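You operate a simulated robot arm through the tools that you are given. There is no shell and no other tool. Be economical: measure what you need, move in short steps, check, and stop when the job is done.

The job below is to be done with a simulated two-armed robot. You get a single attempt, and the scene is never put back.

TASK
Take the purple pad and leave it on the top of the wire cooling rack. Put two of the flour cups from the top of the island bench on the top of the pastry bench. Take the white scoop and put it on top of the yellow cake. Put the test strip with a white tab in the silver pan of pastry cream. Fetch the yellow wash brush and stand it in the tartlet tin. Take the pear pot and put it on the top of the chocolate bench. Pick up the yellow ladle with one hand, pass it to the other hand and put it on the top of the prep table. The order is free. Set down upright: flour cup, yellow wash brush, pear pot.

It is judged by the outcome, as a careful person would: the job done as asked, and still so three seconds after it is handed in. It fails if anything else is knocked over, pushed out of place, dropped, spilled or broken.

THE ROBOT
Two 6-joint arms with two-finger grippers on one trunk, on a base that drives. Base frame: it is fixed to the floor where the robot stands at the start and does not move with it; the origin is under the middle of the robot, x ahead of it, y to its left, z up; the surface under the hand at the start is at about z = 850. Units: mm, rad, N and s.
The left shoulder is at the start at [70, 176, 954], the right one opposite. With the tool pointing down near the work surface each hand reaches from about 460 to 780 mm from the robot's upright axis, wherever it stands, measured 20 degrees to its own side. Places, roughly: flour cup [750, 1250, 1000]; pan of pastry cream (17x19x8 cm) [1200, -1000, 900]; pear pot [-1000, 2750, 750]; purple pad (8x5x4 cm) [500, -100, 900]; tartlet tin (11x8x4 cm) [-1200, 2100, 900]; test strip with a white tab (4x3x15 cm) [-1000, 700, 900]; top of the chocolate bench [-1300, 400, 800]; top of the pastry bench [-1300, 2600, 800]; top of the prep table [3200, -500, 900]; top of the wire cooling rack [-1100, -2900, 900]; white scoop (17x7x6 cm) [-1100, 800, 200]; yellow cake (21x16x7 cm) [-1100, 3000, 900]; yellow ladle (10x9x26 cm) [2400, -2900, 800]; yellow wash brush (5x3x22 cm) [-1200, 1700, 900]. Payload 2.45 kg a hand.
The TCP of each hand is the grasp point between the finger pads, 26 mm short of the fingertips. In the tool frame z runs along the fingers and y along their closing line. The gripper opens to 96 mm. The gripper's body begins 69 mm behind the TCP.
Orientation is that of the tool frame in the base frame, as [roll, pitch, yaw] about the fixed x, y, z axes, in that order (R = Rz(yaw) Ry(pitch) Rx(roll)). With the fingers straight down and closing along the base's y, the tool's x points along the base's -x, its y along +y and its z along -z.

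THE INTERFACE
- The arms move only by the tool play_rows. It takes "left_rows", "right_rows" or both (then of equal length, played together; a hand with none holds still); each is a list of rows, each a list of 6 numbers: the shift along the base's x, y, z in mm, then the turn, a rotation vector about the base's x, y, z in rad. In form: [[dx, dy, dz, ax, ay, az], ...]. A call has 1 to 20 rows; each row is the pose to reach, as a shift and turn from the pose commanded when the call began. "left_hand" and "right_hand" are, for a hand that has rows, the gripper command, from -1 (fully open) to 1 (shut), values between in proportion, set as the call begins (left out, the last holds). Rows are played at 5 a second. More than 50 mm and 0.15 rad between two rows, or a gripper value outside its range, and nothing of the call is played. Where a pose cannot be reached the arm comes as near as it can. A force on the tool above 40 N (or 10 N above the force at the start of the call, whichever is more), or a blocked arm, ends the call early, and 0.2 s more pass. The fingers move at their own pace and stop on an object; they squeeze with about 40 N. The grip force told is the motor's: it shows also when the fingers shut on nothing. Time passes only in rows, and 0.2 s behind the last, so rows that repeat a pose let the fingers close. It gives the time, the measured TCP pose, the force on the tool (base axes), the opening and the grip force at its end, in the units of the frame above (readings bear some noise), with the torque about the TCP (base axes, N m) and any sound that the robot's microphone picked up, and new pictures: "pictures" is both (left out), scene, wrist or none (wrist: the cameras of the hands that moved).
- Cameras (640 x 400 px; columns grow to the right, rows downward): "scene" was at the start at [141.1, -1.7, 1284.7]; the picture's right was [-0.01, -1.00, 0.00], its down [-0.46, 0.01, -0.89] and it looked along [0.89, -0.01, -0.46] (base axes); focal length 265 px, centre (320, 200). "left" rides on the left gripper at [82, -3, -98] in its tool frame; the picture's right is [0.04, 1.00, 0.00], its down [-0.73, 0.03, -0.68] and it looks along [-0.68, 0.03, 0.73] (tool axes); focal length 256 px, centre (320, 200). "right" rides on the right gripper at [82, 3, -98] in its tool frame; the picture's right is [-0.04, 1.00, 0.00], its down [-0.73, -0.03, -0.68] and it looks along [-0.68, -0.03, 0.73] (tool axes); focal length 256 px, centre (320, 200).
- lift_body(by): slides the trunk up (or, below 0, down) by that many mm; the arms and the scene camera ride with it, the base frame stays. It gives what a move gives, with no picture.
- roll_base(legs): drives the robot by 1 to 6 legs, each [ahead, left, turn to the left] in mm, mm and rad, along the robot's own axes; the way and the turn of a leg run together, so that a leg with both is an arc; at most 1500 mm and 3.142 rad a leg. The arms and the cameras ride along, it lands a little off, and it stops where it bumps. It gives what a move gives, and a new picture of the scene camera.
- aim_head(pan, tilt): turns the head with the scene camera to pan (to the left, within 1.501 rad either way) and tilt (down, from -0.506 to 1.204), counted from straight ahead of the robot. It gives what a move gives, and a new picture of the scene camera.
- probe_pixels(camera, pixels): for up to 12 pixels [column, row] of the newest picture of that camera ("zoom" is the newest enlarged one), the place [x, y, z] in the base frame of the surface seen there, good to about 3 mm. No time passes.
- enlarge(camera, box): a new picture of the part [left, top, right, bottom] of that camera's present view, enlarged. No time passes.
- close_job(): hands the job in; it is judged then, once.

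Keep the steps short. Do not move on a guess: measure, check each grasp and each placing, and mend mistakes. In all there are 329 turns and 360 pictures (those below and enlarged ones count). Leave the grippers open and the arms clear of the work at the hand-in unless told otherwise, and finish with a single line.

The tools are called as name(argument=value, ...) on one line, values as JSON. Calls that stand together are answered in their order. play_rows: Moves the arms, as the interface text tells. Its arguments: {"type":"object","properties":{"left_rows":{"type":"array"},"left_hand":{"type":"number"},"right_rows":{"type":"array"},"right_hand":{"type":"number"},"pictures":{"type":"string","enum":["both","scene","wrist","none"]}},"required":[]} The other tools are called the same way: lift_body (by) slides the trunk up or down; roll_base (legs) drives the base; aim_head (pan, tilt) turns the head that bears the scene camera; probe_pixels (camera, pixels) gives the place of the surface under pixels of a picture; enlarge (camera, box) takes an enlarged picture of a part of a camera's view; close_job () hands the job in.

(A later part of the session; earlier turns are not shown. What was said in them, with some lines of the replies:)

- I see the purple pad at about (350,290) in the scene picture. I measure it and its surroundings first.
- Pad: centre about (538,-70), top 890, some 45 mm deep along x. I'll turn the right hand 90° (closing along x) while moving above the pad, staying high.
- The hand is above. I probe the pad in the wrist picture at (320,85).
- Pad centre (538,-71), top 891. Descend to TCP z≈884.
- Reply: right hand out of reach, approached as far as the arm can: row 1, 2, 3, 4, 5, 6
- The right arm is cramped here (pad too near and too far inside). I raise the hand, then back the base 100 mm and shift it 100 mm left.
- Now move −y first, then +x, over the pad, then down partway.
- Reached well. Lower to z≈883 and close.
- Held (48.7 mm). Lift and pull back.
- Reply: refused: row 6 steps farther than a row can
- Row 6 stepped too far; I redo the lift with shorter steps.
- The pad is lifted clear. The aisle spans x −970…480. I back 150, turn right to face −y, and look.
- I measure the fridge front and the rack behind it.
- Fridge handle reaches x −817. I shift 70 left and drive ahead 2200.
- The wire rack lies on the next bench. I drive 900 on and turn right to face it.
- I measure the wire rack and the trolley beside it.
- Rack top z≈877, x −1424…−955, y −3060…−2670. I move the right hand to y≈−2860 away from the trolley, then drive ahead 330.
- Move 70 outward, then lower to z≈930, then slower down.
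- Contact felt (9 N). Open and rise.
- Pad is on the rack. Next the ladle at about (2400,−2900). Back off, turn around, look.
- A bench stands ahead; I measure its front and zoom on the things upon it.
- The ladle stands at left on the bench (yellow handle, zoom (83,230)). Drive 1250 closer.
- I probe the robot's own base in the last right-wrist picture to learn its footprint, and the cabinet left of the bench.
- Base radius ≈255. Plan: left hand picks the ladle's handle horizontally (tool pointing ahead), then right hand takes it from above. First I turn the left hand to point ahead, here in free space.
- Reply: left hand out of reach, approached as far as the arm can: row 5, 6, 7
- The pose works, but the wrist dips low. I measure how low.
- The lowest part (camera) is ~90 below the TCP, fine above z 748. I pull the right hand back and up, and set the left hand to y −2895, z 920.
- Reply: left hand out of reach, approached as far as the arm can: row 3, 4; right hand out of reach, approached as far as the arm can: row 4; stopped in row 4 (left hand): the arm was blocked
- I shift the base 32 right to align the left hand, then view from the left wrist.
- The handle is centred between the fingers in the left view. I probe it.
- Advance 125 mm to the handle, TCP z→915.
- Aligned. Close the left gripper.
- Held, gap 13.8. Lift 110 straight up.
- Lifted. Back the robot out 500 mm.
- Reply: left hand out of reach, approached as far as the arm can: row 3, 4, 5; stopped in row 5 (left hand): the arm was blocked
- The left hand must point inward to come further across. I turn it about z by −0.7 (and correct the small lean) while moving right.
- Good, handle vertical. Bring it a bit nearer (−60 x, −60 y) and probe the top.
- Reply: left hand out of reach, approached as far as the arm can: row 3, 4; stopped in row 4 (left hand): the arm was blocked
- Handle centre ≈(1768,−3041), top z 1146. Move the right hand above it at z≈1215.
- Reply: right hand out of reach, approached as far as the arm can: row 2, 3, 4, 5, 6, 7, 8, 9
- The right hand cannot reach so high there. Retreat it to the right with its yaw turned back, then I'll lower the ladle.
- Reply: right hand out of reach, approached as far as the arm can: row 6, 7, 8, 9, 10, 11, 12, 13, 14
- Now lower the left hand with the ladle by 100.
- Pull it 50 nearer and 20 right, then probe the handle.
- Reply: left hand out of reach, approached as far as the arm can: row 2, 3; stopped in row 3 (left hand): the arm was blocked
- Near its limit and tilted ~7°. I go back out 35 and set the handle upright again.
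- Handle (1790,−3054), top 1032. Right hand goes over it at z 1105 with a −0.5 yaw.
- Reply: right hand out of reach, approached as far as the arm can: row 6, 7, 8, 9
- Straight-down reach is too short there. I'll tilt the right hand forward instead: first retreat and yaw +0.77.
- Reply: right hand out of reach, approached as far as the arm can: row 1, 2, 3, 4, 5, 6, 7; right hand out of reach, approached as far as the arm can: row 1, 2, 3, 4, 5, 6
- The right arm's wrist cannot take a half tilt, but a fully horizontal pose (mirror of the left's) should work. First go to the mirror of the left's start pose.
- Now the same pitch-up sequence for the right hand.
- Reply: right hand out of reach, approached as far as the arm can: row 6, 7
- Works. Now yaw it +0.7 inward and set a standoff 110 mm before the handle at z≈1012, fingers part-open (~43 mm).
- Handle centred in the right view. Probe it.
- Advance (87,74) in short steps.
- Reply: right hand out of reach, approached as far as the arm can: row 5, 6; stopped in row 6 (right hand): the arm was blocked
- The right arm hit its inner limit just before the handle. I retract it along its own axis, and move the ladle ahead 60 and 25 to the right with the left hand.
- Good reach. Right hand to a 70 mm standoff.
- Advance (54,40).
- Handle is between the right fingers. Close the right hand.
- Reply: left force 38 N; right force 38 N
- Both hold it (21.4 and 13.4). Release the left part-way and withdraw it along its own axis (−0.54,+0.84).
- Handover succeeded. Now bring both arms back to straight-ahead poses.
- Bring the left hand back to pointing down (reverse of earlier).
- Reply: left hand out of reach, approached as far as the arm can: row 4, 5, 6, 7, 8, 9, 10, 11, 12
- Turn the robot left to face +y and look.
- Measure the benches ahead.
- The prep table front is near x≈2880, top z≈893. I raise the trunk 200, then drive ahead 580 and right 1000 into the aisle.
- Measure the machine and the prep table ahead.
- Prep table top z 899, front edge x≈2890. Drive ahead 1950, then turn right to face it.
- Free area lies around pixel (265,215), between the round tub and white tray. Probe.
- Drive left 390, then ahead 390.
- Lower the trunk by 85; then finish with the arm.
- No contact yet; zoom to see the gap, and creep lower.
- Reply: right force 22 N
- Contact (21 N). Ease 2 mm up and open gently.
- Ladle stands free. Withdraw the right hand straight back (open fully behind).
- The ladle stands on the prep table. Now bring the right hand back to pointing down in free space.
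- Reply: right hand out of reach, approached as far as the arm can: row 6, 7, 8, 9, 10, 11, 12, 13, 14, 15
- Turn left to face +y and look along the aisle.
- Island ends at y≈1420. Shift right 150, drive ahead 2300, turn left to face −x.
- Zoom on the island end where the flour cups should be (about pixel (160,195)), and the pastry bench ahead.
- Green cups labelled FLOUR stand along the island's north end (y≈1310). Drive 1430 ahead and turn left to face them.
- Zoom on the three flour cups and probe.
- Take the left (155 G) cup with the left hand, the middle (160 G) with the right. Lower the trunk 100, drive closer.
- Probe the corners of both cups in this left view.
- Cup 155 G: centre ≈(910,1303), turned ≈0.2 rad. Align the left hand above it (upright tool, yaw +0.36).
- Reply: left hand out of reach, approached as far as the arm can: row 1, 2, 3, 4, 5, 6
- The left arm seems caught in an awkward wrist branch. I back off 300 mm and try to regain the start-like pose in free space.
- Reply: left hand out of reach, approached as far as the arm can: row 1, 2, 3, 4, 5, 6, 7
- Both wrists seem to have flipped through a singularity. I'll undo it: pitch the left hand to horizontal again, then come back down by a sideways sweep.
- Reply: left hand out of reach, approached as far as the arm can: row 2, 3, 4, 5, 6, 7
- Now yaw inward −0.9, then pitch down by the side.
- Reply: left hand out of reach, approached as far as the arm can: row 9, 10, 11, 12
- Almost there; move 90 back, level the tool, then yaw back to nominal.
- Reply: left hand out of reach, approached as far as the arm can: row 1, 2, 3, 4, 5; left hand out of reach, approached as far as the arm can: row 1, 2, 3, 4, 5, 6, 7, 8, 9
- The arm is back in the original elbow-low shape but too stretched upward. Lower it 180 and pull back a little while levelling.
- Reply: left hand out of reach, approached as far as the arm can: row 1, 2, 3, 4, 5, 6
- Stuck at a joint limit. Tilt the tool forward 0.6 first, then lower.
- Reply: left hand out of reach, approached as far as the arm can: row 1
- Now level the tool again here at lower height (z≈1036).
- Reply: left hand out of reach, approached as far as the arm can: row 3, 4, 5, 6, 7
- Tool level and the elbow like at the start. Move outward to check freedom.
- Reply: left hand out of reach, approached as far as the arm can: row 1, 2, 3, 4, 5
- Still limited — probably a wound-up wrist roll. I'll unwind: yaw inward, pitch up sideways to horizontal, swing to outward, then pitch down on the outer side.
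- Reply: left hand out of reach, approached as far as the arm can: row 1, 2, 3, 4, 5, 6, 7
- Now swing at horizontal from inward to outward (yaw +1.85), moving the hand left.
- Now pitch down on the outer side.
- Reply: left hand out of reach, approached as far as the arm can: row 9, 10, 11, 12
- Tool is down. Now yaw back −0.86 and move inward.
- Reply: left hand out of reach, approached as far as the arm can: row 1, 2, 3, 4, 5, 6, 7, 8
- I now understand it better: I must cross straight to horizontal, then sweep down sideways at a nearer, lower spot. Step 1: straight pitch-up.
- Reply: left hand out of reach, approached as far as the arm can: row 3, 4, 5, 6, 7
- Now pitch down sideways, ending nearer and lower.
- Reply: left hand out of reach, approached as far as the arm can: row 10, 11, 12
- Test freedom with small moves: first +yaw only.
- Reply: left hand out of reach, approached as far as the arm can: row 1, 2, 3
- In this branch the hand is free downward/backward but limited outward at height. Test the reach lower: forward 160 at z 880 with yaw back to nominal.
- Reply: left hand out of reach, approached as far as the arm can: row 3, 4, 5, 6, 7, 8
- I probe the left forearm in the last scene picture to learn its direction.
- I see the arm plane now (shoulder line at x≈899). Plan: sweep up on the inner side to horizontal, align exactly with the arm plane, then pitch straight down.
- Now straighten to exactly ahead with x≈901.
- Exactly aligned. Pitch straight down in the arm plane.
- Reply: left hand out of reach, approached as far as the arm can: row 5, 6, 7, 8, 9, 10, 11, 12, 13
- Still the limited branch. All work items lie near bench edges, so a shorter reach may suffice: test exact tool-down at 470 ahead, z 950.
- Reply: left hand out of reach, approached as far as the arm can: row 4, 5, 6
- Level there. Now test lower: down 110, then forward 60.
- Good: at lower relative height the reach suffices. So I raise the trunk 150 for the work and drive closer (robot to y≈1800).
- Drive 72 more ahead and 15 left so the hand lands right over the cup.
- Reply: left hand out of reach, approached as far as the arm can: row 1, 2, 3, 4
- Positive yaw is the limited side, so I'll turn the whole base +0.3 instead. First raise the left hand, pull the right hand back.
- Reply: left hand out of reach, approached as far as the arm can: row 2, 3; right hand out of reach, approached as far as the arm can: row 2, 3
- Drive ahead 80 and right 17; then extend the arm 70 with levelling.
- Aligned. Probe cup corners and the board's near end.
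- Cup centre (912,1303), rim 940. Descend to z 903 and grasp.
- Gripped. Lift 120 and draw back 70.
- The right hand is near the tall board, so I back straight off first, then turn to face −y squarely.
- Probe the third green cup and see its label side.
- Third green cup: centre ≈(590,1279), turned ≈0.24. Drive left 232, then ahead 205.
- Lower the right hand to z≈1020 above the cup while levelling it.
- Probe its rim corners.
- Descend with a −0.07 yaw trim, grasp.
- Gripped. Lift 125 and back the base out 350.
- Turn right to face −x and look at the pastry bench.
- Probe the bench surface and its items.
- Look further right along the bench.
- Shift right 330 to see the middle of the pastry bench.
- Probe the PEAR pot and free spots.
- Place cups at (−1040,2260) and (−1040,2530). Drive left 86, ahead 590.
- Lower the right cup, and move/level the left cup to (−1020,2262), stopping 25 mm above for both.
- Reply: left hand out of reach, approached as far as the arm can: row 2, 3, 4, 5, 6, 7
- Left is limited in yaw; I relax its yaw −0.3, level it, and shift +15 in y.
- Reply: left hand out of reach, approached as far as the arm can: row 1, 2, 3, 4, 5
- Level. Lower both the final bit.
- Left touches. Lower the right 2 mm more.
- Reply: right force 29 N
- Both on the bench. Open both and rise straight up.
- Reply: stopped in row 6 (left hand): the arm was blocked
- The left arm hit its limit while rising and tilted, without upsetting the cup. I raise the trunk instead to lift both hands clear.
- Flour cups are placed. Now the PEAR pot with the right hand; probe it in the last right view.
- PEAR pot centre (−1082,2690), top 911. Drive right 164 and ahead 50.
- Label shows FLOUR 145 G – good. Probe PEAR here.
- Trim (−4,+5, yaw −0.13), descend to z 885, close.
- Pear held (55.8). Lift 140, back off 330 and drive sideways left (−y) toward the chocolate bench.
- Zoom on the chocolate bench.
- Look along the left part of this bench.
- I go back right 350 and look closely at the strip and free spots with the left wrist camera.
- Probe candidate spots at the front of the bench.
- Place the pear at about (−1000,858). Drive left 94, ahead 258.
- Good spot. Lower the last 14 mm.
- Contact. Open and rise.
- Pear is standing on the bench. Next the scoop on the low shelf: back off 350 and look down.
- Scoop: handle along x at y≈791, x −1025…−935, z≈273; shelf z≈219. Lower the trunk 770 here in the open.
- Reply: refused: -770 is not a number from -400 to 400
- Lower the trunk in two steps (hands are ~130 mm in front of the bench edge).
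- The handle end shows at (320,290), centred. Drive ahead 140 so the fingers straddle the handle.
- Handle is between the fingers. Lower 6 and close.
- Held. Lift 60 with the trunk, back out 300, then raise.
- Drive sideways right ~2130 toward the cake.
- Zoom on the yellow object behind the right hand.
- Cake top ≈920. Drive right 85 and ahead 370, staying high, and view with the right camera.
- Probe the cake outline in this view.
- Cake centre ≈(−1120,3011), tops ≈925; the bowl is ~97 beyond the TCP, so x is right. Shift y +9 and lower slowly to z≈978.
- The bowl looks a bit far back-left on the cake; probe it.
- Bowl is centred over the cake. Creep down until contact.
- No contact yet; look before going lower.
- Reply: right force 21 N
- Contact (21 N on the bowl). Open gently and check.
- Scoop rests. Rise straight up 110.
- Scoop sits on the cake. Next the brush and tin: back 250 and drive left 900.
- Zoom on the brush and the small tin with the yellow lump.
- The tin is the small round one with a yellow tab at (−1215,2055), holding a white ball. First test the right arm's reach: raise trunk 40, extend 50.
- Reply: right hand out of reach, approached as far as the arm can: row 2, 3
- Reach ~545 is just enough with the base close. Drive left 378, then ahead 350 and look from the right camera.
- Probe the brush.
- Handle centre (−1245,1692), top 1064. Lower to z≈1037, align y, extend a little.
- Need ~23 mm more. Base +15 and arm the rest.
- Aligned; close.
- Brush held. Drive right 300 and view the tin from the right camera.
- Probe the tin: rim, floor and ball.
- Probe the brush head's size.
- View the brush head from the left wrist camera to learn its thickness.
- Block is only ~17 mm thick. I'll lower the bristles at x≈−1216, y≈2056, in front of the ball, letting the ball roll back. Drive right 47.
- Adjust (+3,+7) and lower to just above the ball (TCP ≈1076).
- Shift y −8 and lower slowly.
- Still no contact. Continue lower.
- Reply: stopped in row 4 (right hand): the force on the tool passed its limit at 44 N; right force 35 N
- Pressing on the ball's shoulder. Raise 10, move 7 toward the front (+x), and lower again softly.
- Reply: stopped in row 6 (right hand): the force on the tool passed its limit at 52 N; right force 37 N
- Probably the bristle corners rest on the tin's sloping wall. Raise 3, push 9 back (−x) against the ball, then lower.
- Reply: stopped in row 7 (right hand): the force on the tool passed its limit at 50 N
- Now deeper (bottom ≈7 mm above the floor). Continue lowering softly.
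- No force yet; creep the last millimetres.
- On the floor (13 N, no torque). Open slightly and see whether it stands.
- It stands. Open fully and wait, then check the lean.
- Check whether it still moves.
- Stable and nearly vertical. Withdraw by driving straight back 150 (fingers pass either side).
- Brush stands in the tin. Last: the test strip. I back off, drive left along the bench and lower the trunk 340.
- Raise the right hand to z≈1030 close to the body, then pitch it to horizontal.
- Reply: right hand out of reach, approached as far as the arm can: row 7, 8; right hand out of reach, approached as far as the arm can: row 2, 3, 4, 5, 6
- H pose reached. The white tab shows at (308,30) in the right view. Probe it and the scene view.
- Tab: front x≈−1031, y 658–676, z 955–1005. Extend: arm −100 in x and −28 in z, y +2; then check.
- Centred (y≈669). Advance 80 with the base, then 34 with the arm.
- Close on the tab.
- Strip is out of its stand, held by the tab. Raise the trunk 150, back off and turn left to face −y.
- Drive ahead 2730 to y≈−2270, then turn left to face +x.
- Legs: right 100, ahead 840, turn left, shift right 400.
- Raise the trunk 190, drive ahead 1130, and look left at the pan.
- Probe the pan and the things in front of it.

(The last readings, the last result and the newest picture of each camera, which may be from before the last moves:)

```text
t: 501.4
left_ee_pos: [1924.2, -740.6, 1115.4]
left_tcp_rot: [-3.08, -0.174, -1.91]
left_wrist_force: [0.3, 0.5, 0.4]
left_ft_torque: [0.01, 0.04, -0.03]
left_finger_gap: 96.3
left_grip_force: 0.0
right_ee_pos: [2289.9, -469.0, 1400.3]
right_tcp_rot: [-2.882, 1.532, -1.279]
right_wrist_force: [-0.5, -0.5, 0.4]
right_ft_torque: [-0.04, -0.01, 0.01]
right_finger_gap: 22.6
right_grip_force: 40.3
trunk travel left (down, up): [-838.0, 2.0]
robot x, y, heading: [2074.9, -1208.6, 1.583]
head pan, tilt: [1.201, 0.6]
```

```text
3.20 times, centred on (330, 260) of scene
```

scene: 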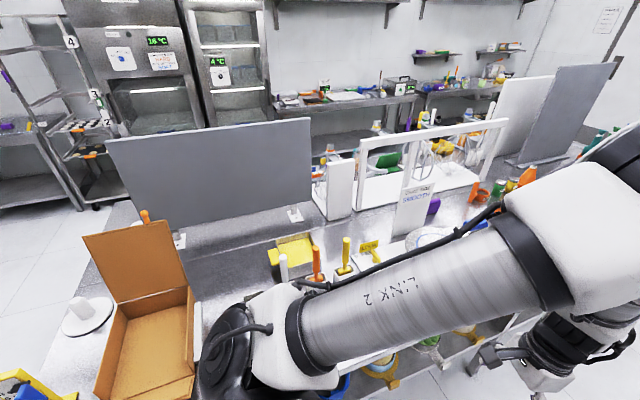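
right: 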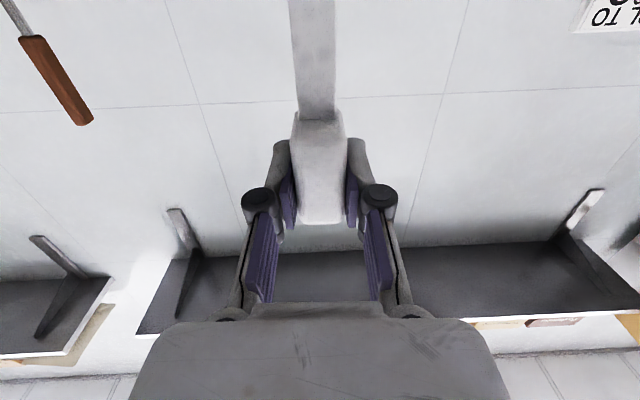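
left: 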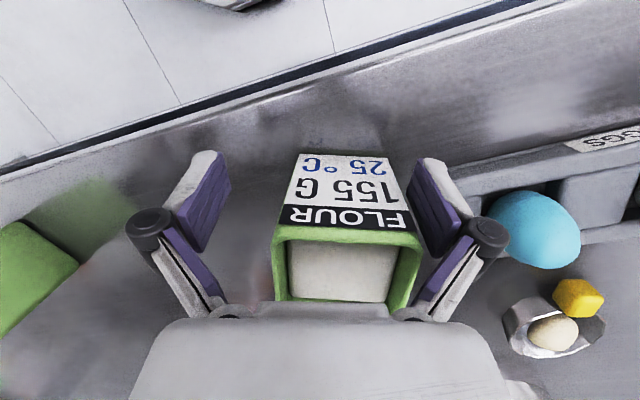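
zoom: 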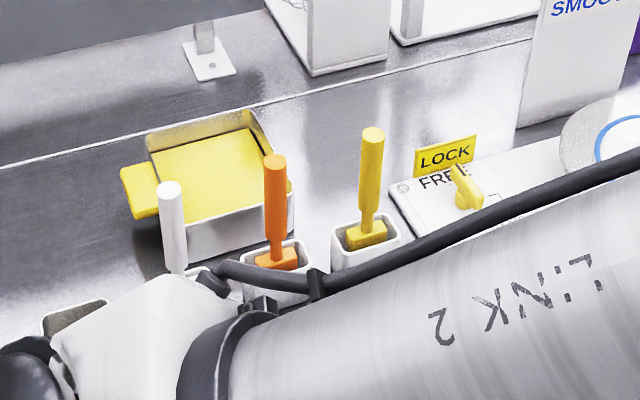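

The pan: x≈1120–1285, y −1050…−870, cream at z 886; three brushes (tops 1062) stand in front at x≈1415. I turn left to face it, staying high.

roll_base(legs=[[0, 0, 1.56]])

aim_head(pan=-0.1, tilt=0.55)

enlarge(camera="scene", box=[200, 180, 440, 330])

```text
t: 505.6
left_ee_pos: [1601.9, -1345.4, 1115.6]
left_tcp_rot: [-3.08, -0.174, -0.375]
left_wrist_force: [0.5, -0.3, 0.2]
left_ft_torque: [-0.02, 0.01, -0.01]
left_finger_gap: 95.8
left_grip_force: 0.0
right_ee_pos: [1344.1, -967.2, 1400.8]
right_tcp_rot: [-2.892, 1.533, 0.247]
right_wrist_force: [-0.5, 0.5, 0.1]
right_ft_torque: [0.01, -0.01, -0.03]
right_finger_gap: 22.8
right_grip_force: 39.9
trunk travel left (down, up): [-838.0, 2.0]
robot x, y, heading: [2076.7, -1210.5, 3.113]
head pan, tilt: [1.201, 0.6]
```

scene: 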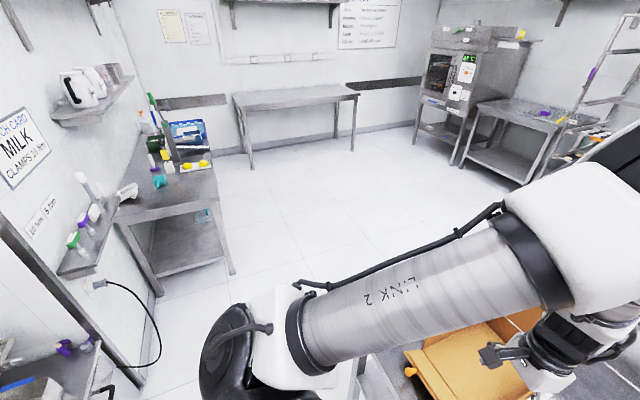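

```text
t: 507.0
left_ee_pos: [1601.1, -1344.9, 1114.3]
left_tcp_rot: [-3.078, -0.173, -0.378]
left_wrist_force: [-0.8, -0.8, -0.1]
left_ft_torque: [0.01, 0.01, -0.03]
left_finger_gap: 96.0
left_grip_force: 0.0
right_ee_pos: [1343.5, -968.4, 1400.1]
right_tcp_rot: [-2.883, 1.532, 0.254]
right_wrist_force: [0.6, 0.1, 0.2]
right_ft_torque: [-0.02, -0.02, 0.01]
right_finger_gap: 22.6
right_grip_force: 40.4
trunk travel left (down, up): [-838.0, 2.0]
robot x, y, heading: [2077.5, -1211.1, 3.109]
head pan, tilt: [-0.099, 0.55]
```

scene: 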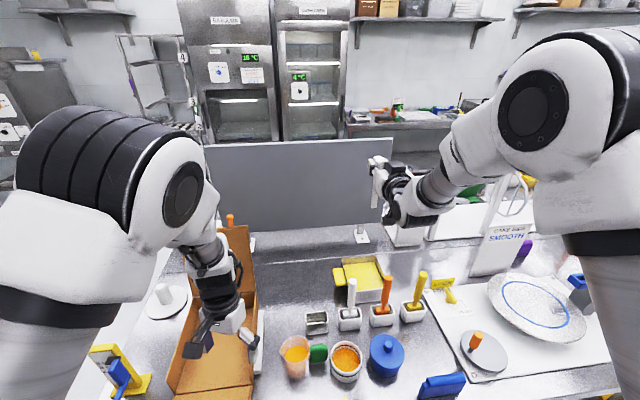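

```text
2.67 times, centred on (320, 255) of scene
```

zoom: 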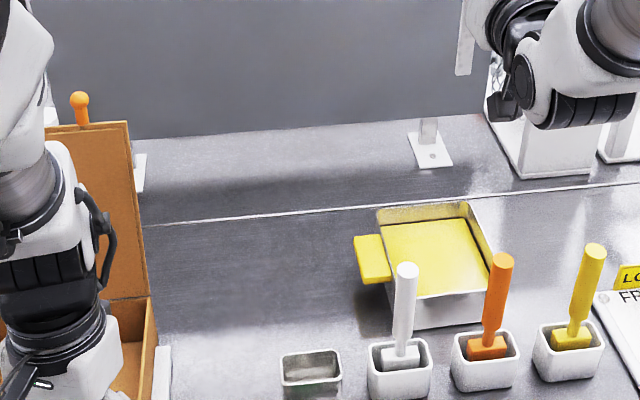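

Probe the pan's corners and brushes precisely.

probe_pixels(camera="zoom", pixels=[[378, 210], [466, 203], [395, 300], [490, 290], [440, 255], [400, 232], [405, 270], [503, 262], [594, 250], [372, 255], [480, 255], [425, 330]])

play_rows(left_rows=[[5, 0, 45, 0, 0, 0], [10, 0, 90, 0, 0, 0], [15, 0, 135, 0, 0, 0], [20, 0, 180, 0, 0, 0], [25, 0, 225, 0, 0, 0], [30, 0, 270, 0, 0, 0], [30, 0, 310, 0, 0, 0], [30, 0, 330, 0, 0, 0]], pictures="none")

```text
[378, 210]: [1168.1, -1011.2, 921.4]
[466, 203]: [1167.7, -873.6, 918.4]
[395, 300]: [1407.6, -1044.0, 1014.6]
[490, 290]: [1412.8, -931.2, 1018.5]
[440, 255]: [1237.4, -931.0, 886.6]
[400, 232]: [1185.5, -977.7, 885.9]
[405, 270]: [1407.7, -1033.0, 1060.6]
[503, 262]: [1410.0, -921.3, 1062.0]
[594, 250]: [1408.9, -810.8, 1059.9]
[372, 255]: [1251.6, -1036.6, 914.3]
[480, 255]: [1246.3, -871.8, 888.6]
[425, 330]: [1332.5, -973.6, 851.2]
```

```text
t: 508.8
left_ee_pos: [1634.5, -1340.6, 1445.2]
left_tcp_rot: [-3.078, -0.17, -0.376]
left_wrist_force: [0.2, 0.4, -0.3]
left_ft_torque: [0.01, -0.02, -0.01]
left_finger_gap: 95.8
left_grip_force: 0.1
left hand out of reach, approached as far as the arm can: row 8
right_ee_pos: [1345.3, -967.6, 1400.4]
right_tcp_rot: [-2.884, 1.533, 0.254]
right_wrist_force: [0.5, -0.3, 0.8]
right_ft_torque: [-0.01, 0.01, 0.01]
right_finger_gap: 22.6
right_grip_force: 39.8
trunk travel left (down, up): [-838.0, 2.0]
robot x, y, heading: [2075.8, -1209.3, 3.113]
head pan, tilt: [-0.099, 0.55]
```

Pan: x≈1168–1325, y −1012…−873, cream 886, rim 920. I drive ahead 125, then set the tool at 0.45 rad down-tilt high above, aiming TCP at (1244,−976).

roll_base(legs=[[125, 0, 0.014]])

play_rows(right_rows=[[5, 0, 0, 0, -0.11, 0], [10, 0, 0, 0, -0.22, 0], [15, 0, 0, 0, -0.33, 0], [20, 0, 0, 0, -0.42, 0], [20, 0, 0, 0, -0.42, 0]], pictures="scene")

```text
t: 510.1
left_ee_pos: [1512.6, -1342.0, 1445.8]
left_tcp_rot: [-3.08, -0.169, -0.361]
left_wrist_force: [0.1, 0.2, 0.0]
left_ft_torque: [0.01, 0.04, 0.01]
left_finger_gap: 95.8
left_grip_force: 0.1
right_ee_pos: [1217.6, -976.1, 1402.0]
right_tcp_rot: [-2.867, 1.535, 0.285]
right_wrist_force: [-0.2, -0.8, 0.1]
right_ft_torque: [-0.01, -0.02, 0.02]
right_finger_gap: 22.6
right_grip_force: 40.5
trunk travel left (down, up): [-838.0, 2.0]
robot x, y, heading: [1947.0, -1202.4, 3.127]
head pan, tilt: [-0.099, 0.55]
```

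scene: 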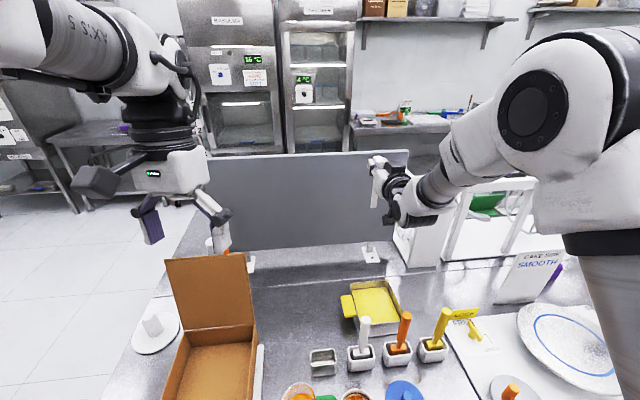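

```text
t: 511.3
left_ee_pos: [1511.3, -1343.1, 1444.9]
left_tcp_rot: [-3.079, -0.169, -0.362]
left_wrist_force: [0.4, 0.1, -0.1]
left_ft_torque: [0.01, 0.01, 0.01]
left_finger_gap: 96.0
left_grip_force: 0.1
right_ee_pos: [1235.8, -975.5, 1401.8]
right_tcp_rot: [-3.127, 1.113, 0.022]
right_wrist_force: [0.5, -0.3, -0.7]
right_ft_torque: [-0.01, -0.01, -0.03]
right_finger_gap: 22.5
right_grip_force: 39.7
trunk travel left (down, up): [-838.0, 2.0]
robot x, y, heading: [1949.4, -1206.2, 3.127]
head pan, tilt: [-0.099, 0.55]
```

scene: 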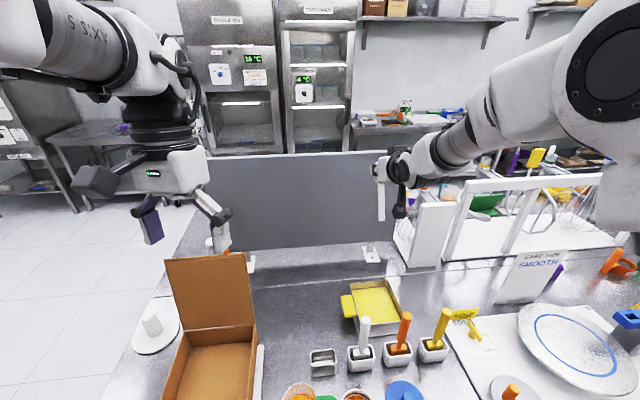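

Tilt set. Lower the trunk 300 and view.

lift_body(by=-300)

enlarge(camera="scene", box=[220, 100, 540, 330])

enlarge(camera="right", box=[0, 0, 640, 400])

```text
t: 514.3
left_ee_pos: [1511.1, -1344.0, 1145.4]
left_tcp_rot: [-3.079, -0.17, -0.361]
left_wrist_force: [-0.1, -0.2, -0.4]
left_ft_torque: [-0.01, 0.01, 0.04]
left_finger_gap: 95.9
left_grip_force: 0.1
right_ee_pos: [1234.7, -975.7, 1100.3]
right_tcp_rot: [-3.129, 1.113, 0.022]
right_wrist_force: [-0.1, -0.6, -1.1]
right_ft_torque: [0.0, -0.01, 0.0]
right_finger_gap: 22.5
right_grip_force: 39.9
trunk travel left (down, up): [-538.0, 302.0]
robot x, y, heading: [1949.2, -1206.2, 3.126]
head pan, tilt: [-0.099, 0.55]
```

```text
1.74 times, centred on (380, 215) of scene
```

zoom: 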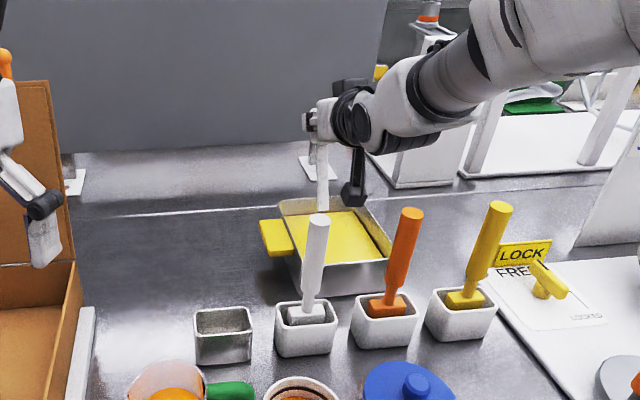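

```text
1.00 times, centred on (320, 200) of right (not enlarged: the box is as wide or as high as the picture)
```

zoom: 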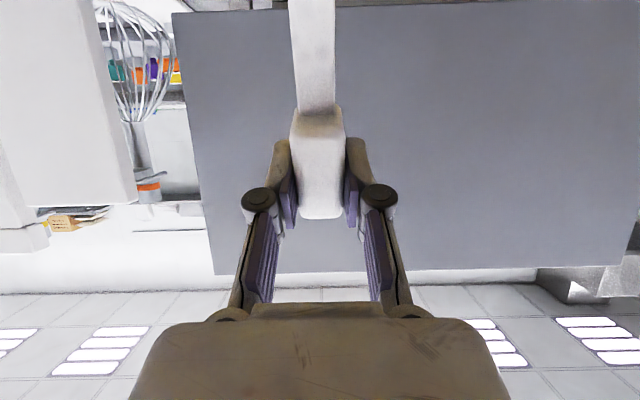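

Probe the strip tip, wrist underside and camera to see clearances.

probe_pixels(camera="scene", pixels=[[420, 185], [435, 182], [405, 180], [396, 212], [399, 195], [381, 218], [381, 200], [410, 187], [445, 170], [395, 170]])

enlarge(camera="scene", box=[350, 130, 470, 230])

```text
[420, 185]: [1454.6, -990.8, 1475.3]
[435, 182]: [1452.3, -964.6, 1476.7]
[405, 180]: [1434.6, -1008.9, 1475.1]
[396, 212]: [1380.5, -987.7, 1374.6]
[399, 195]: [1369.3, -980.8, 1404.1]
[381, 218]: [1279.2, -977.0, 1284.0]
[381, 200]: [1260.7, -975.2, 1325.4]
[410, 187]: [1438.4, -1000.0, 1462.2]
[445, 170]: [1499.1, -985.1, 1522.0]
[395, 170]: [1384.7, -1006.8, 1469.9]
```

```text
4.00 times, centred on (410, 180) of scene
```

zoom: 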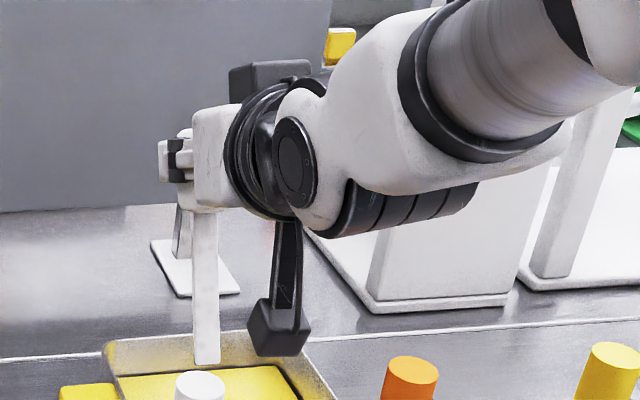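

Tip sits 43 mm toward me and 118 below the TCP. Shift x +20, lower the trunk 55, and look.

play_rows(right_rows=[[10, 0, 0, 0, 0, 0], [20, -1, 0, 0, 0, 0], [20, -1, 0, 0, 0, 0]], pictures="none")

lift_body(by=-55)

aim_head(pan=-0.1, tilt=0.5)

enlarge(camera="scene", box=[300, 130, 460, 270])

```text
t: 515.1
left_ee_pos: [1510.3, -1343.0, 1144.9]
left_tcp_rot: [-3.079, -0.173, -0.362]
left_wrist_force: [-0.8, 0.8, 0.3]
left_ft_torque: [-0.01, -0.01, 0.06]
left_finger_gap: 96.0
left_grip_force: 0.1
right_ee_pos: [1254.0, -977.7, 1100.6]
right_tcp_rot: [-3.129, 1.114, 0.024]
right_wrist_force: [-0.1, 0.2, -0.6]
right_ft_torque: [0.0, -0.02, 0.01]
right_finger_gap: 22.6
right_grip_force: 39.8
trunk travel left (down, up): [-538.0, 302.0]
robot x, y, heading: [1950.5, -1206.4, 3.123]
head pan, tilt: [-0.099, 0.55]
```

```text
t: 516.0
left_ee_pos: [1511.4, -1344.9, 1090.5]
left_tcp_rot: [-3.079, -0.171, -0.361]
left_wrist_force: [0.7, -0.4, 0.5]
left_ft_torque: [0.0, -0.01, 0.01]
left_finger_gap: 95.8
left_grip_force: 0.0
right_ee_pos: [1252.8, -976.8, 1046.1]
right_tcp_rot: [-3.131, 1.114, 0.022]
right_wrist_force: [-0.3, -0.2, -0.3]
right_ft_torque: [-0.02, -0.01, 0.0]
right_finger_gap: 22.8
right_grip_force: 40.3
trunk travel left (down, up): [-483.0, 357.0]
robot x, y, heading: [1953.7, -1208.6, 3.127]
head pan, tilt: [-0.099, 0.55]
```

```text
t: 516.7
left_ee_pos: [1509.9, -1343.9, 1091.1]
left_tcp_rot: [-3.078, -0.172, -0.361]
left_wrist_force: [0.0, 0.1, -0.1]
left_ft_torque: [-0.03, 0.01, 0.01]
left_finger_gap: 95.9
left_grip_force: 0.1
right_ee_pos: [1253.4, -976.7, 1047.2]
right_tcp_rot: [-3.129, 1.113, 0.022]
right_wrist_force: [-0.1, -0.4, 0.4]
right_ft_torque: [-0.01, -0.02, 0.04]
right_finger_gap: 22.4
right_grip_force: 39.8
trunk travel left (down, up): [-483.0, 357.0]
robot x, y, heading: [1951.7, -1206.7, 3.129]
head pan, tilt: [-0.099, 0.499]
```

scene: 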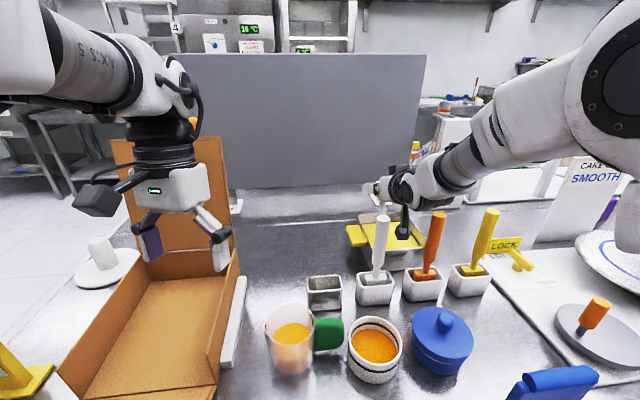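

```text
2.86 times, centred on (380, 200) of scene
```

zoom: 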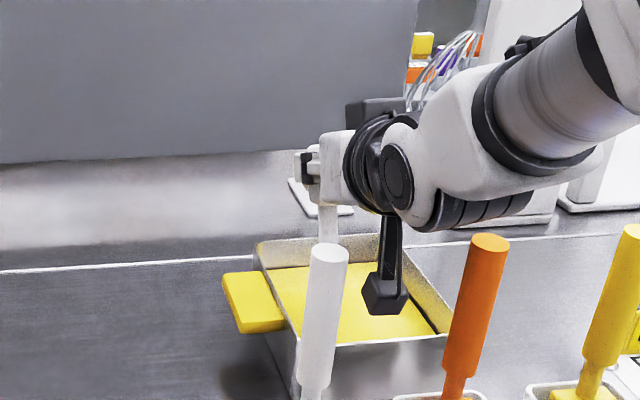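

Probe clearances in this picture.

probe_pixels(camera="zoom", pixels=[[440, 226], [425, 222], [385, 311], [372, 300], [328, 230], [395, 205], [484, 240], [330, 250], [500, 210], [370, 195]])

```text
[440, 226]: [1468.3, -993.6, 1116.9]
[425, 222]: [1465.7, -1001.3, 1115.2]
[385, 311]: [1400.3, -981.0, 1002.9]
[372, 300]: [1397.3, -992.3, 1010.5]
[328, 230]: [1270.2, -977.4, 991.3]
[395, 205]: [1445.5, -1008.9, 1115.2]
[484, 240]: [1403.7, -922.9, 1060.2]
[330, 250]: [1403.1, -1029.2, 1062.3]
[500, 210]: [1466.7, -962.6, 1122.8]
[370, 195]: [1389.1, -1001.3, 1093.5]
```

Clearances suffice (≥15 mm). Lower 25, then creep.

play_rows(right_rows=[[0, 0, -8, 0, 0, 0], [0, 0, -16, 0, 0, 0], [0, 0, -25, 0, 0, 0], [0, 0, -29, 0, 0, 0], [0, 0, -33, 0, 0, 0], [0, 0, -36, 0, 0, 0]], pictures="scene")

enlarge(camera="scene", box=[300, 130, 460, 270])

```text
t: 518.1
left_ee_pos: [1510.2, -1344.2, 1090.2]
left_tcp_rot: [-3.078, -0.17, -0.361]
left_wrist_force: [0.1, 0.4, -0.2]
left_ft_torque: [-0.01, -0.02, 0.01]
left_finger_gap: 95.9
left_grip_force: 0.0
right_ee_pos: [1253.9, -976.5, 1010.1]
right_tcp_rot: [-3.13, 1.113, 0.023]
right_wrist_force: [0.4, 0.4, 0.6]
right_ft_torque: [0.04, 0.02, 0.04]
right_finger_gap: 22.7
right_grip_force: 40.4
trunk travel left (down, up): [-483.0, 357.0]
robot x, y, heading: [1952.2, -1207.7, 3.128]
head pan, tilt: [-0.099, 0.499]
```

scene: 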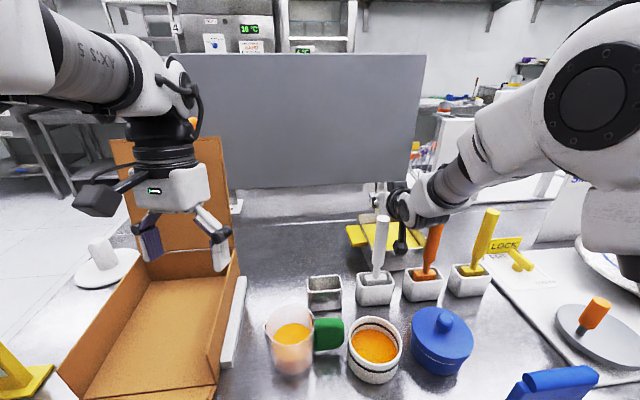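

```text
2.86 times, centred on (380, 200) of scene
```

zoom: 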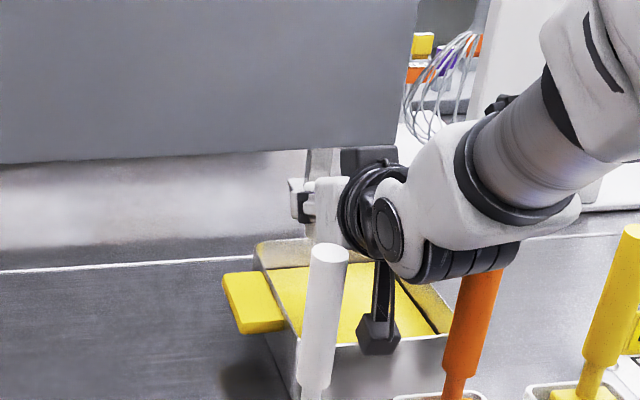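

Creep further for contact.

play_rows(right_rows=[[0, 0, -2, 0, 0, 0], [0, 0, -4, 0, 0, 0], [0, 0, -6, 0, 0, 0], [0, 0, -8, 0, 0, 0]], pictures="none")

```text
t: 519.1
left_ee_pos: [1509.5, -1345.3, 1090.8]
left_tcp_rot: [-3.079, -0.17, -0.361]
left_wrist_force: [0.0, -0.3, -0.1]
left_ft_torque: [0.01, -0.02, -0.02]
left_finger_gap: 95.8
left_grip_force: 0.1
right_ee_pos: [1254.3, -976.3, 1001.3]
right_tcp_rot: [-3.128, 1.115, 0.025]
right_wrist_force: [0.3, -0.3, -0.1]
right_ft_torque: [-0.02, 0.04, -0.02]
right_finger_gap: 22.5
right_grip_force: 39.9
trunk travel left (down, up): [-483.0, 357.0]
robot x, y, heading: [1950.5, -1207.4, 3.128]
head pan, tilt: [-0.099, 0.499]
```

No force; tip is at the cream's level. Release here (small opening).

play_rows(right_rows=[[0, 0, 0, 0, 0, 0], [0, 0, 0, 0, 0, 0], [0, 0, 0, 0, 0, 0], [0, 0, 0, 0, 0, 0]], right_hand=0.2, pictures="both")

enlarge(camera="scene", box=[300, 130, 460, 270])

```text
t: 520.1
left_ee_pos: [1511.1, -1343.0, 1089.5]
left_tcp_rot: [-3.079, -0.172, -0.362]
left_wrist_force: [0.1, 0.0, 0.2]
left_ft_torque: [0.01, 0.0, -0.04]
left_finger_gap: 96.0
left_grip_force: 0.1
right_ee_pos: [1254.3, -977.0, 1002.8]
right_tcp_rot: [-3.129, 1.113, 0.024]
right_wrist_force: [-0.5, -0.4, 0.3]
right_ft_torque: [-0.02, -0.01, -0.02]
right_finger_gap: 38.2
right_grip_force: 0.1
trunk travel left (down, up): [-483.0, 357.0]
robot x, y, heading: [1947.7, -1205.5, 3.13]
head pan, tilt: [-0.099, 0.499]
```

scene: 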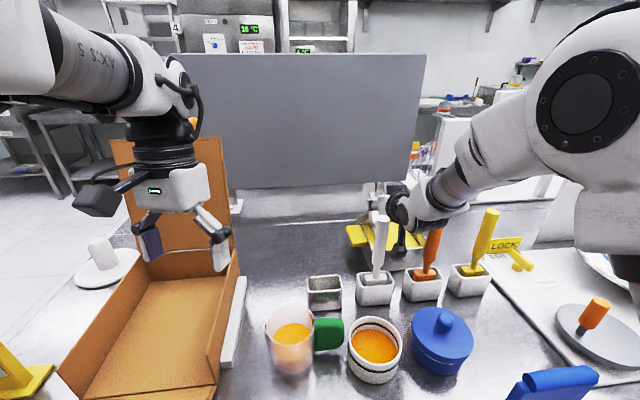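
right: 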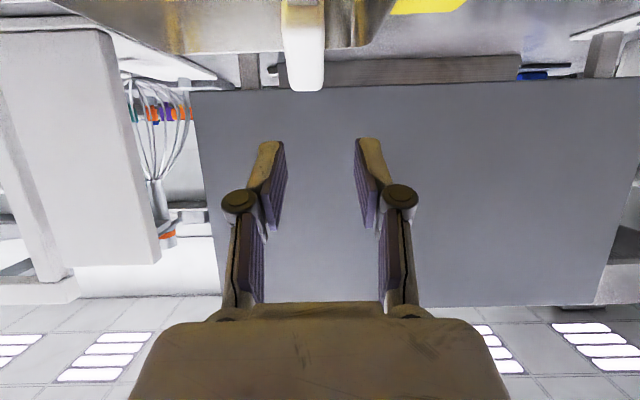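

```text
2.86 times, centred on (380, 200) of scene
```

zoom: 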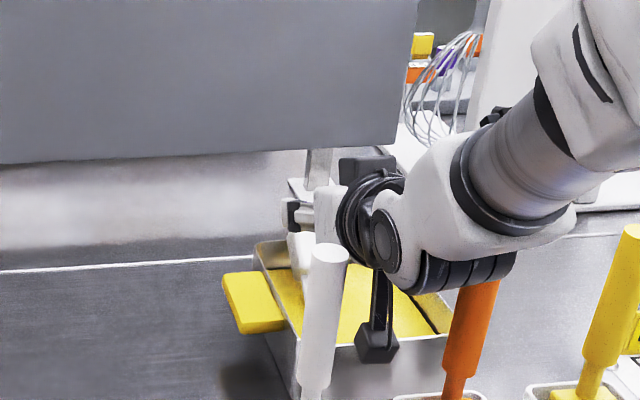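

Released; the tab now leans on the far side. Withdraw up-and-back along the tool axis.

play_rows(right_rows=[[10, 0, 15, 0, 0, 0], [20, 0, 35, 0, 0, 0], [30, 0, 60, 0, 0, 0], [40, 0, 90, 0, 0, 0], [40, 0, 110, 0, 0, 0]], pictures="wrist")

lift_body(by=250)

enlarge(camera="scene", box=[290, 200, 450, 330])

```text
t: 521.3
left_ee_pos: [1509.5, -1343.3, 1089.5]
left_tcp_rot: [-3.079, -0.172, -0.36]
left_wrist_force: [0.6, -0.2, 0.1]
left_ft_torque: [0.01, -0.02, -0.01]
left_finger_gap: 95.9
left_grip_force: 0.0
right_ee_pos: [1294.1, -977.2, 1112.2]
right_tcp_rot: [-3.13, 1.114, 0.023]
right_wrist_force: [0.2, 1.2, -0.3]
right_ft_torque: [-0.01, -0.01, 0.02]
right_finger_gap: 38.3
right_grip_force: 0.1
trunk travel left (down, up): [-483.0, 357.0]
robot x, y, heading: [1948.4, -1205.8, 3.127]
head pan, tilt: [-0.099, 0.499]
```

right: 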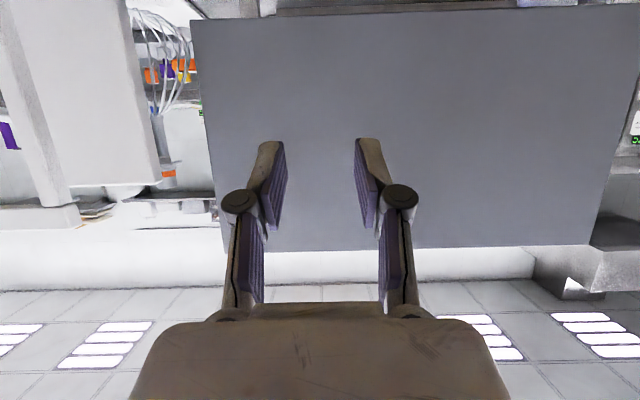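

```text
t: 523.9
left_ee_pos: [1511.5, -1343.2, 1338.8]
left_tcp_rot: [-3.078, -0.17, -0.361]
left_wrist_force: [0.7, -0.9, 0.9]
left_ft_torque: [-0.02, 0.03, -0.01]
left_finger_gap: 96.1
left_grip_force: 0.1
right_ee_pos: [1293.6, -976.7, 1362.3]
right_tcp_rot: [-3.129, 1.113, 0.021]
right_wrist_force: [-0.5, -0.7, 0.2]
right_ft_torque: [-0.01, -0.03, 0.0]
right_finger_gap: 38.8
right_grip_force: 0.1
trunk travel left (down, up): [-733.0, 107.0]
robot x, y, heading: [1949.5, -1207.0, 3.12]
head pan, tilt: [-0.099, 0.499]
```

```text
3.08 times, centred on (370, 265) of scene
```

zoom: 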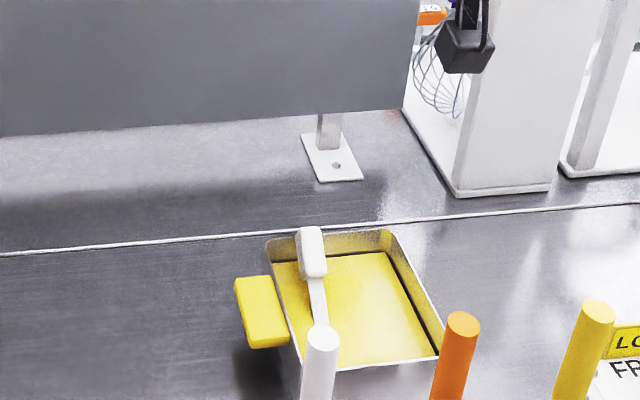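

The strip lies in the pan, its tab leaning on the back rim. Probe its position to judge stability.

probe_pixels(camera="zoom", pixels=[[308, 230], [312, 250], [318, 272], [318, 290], [320, 312], [345, 248], [390, 300]])

enlarge(camera="scene", box=[340, 250, 450, 340])

```text
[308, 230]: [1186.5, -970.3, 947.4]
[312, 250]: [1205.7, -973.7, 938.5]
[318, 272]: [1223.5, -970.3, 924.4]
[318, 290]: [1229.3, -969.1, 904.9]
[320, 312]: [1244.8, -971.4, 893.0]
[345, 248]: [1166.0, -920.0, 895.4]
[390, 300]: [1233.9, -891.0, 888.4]
```

```text
4.44 times, centred on (395, 295) of scene
```

zoom: 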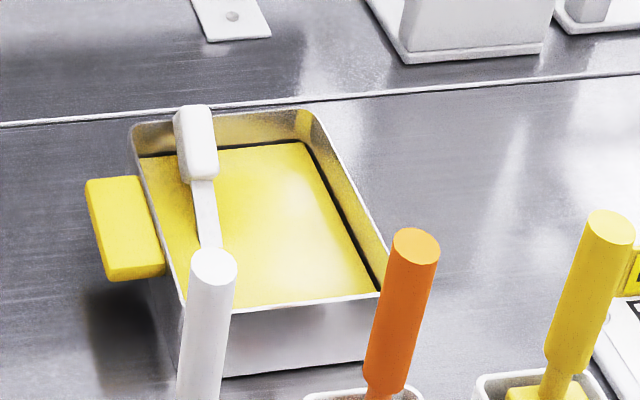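

The strip lies wholly within the pan. Open both grippers and back the arms clear.

play_rows(left_rows=[[0, 0, 0, 0, 0, 0], [0, 0, 0, 0, 0, 0]], right_rows=[[0, 0, 5, 0, 0, 0], [0, 0, 10, 0, 0, 0]], left_hand=-1, right_hand=-1, pictures="none")

roll_base(legs=[[-280, 0, 0]])

```text
t: 524.5
left_ee_pos: [1510.7, -1344.0, 1339.5]
left_tcp_rot: [-3.079, -0.171, -0.361]
left_wrist_force: [0.0, 0.3, -0.7]
left_ft_torque: [-0.01, -0.01, -0.02]
left_finger_gap: 96.0
left_grip_force: 0.0
right_ee_pos: [1294.5, -977.0, 1372.4]
right_tcp_rot: [-3.127, 1.114, 0.025]
right_wrist_force: [0.1, -0.1, 0.4]
right_ft_torque: [-0.02, -0.05, -0.02]
right_finger_gap: 96.1
right_grip_force: 0.0
trunk travel left (down, up): [-733.0, 107.0]
robot x, y, heading: [1947.2, -1209.3, 3.13]
head pan, tilt: [-0.099, 0.499]
```

```text
t: 526.4
left_ee_pos: [1789.1, -1346.5, 1340.5]
left_tcp_rot: [-3.079, -0.174, -0.366]
left_wrist_force: [-0.4, 0.3, 0.2]
left_ft_torque: [-0.04, 0.0, -0.02]
left_finger_gap: 96.2
left_grip_force: 0.0
right_ee_pos: [1575.3, -979.1, 1370.9]
right_tcp_rot: [-3.129, 1.11, 0.022]
right_wrist_force: [-0.9, 0.5, -1.1]
right_ft_torque: [-0.01, -0.03, -0.01]
right_finger_gap: 95.9
right_grip_force: 0.1
trunk travel left (down, up): [-733.0, 107.0]
robot x, y, heading: [2233.7, -1216.3, 3.119]
head pan, tilt: [-0.099, 0.499]
```

scene: 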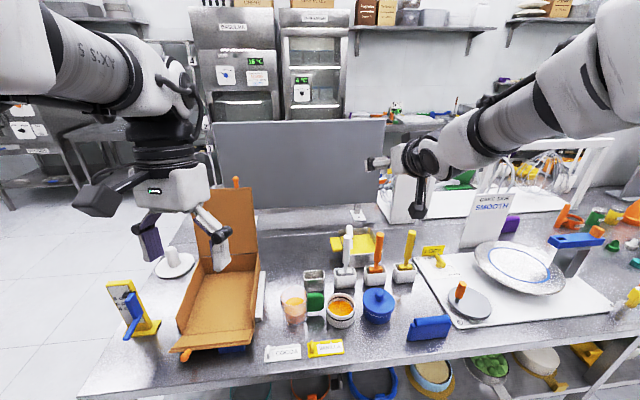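

All seven parts are placed, the grippers are open and the arms are clear. I hand in.

close_job()

```text
The job is handed in.
```

All seven tasks are done and the job is handed in; the small tin and the ball inside it shifted a few millimetres while I stood the brush in it.
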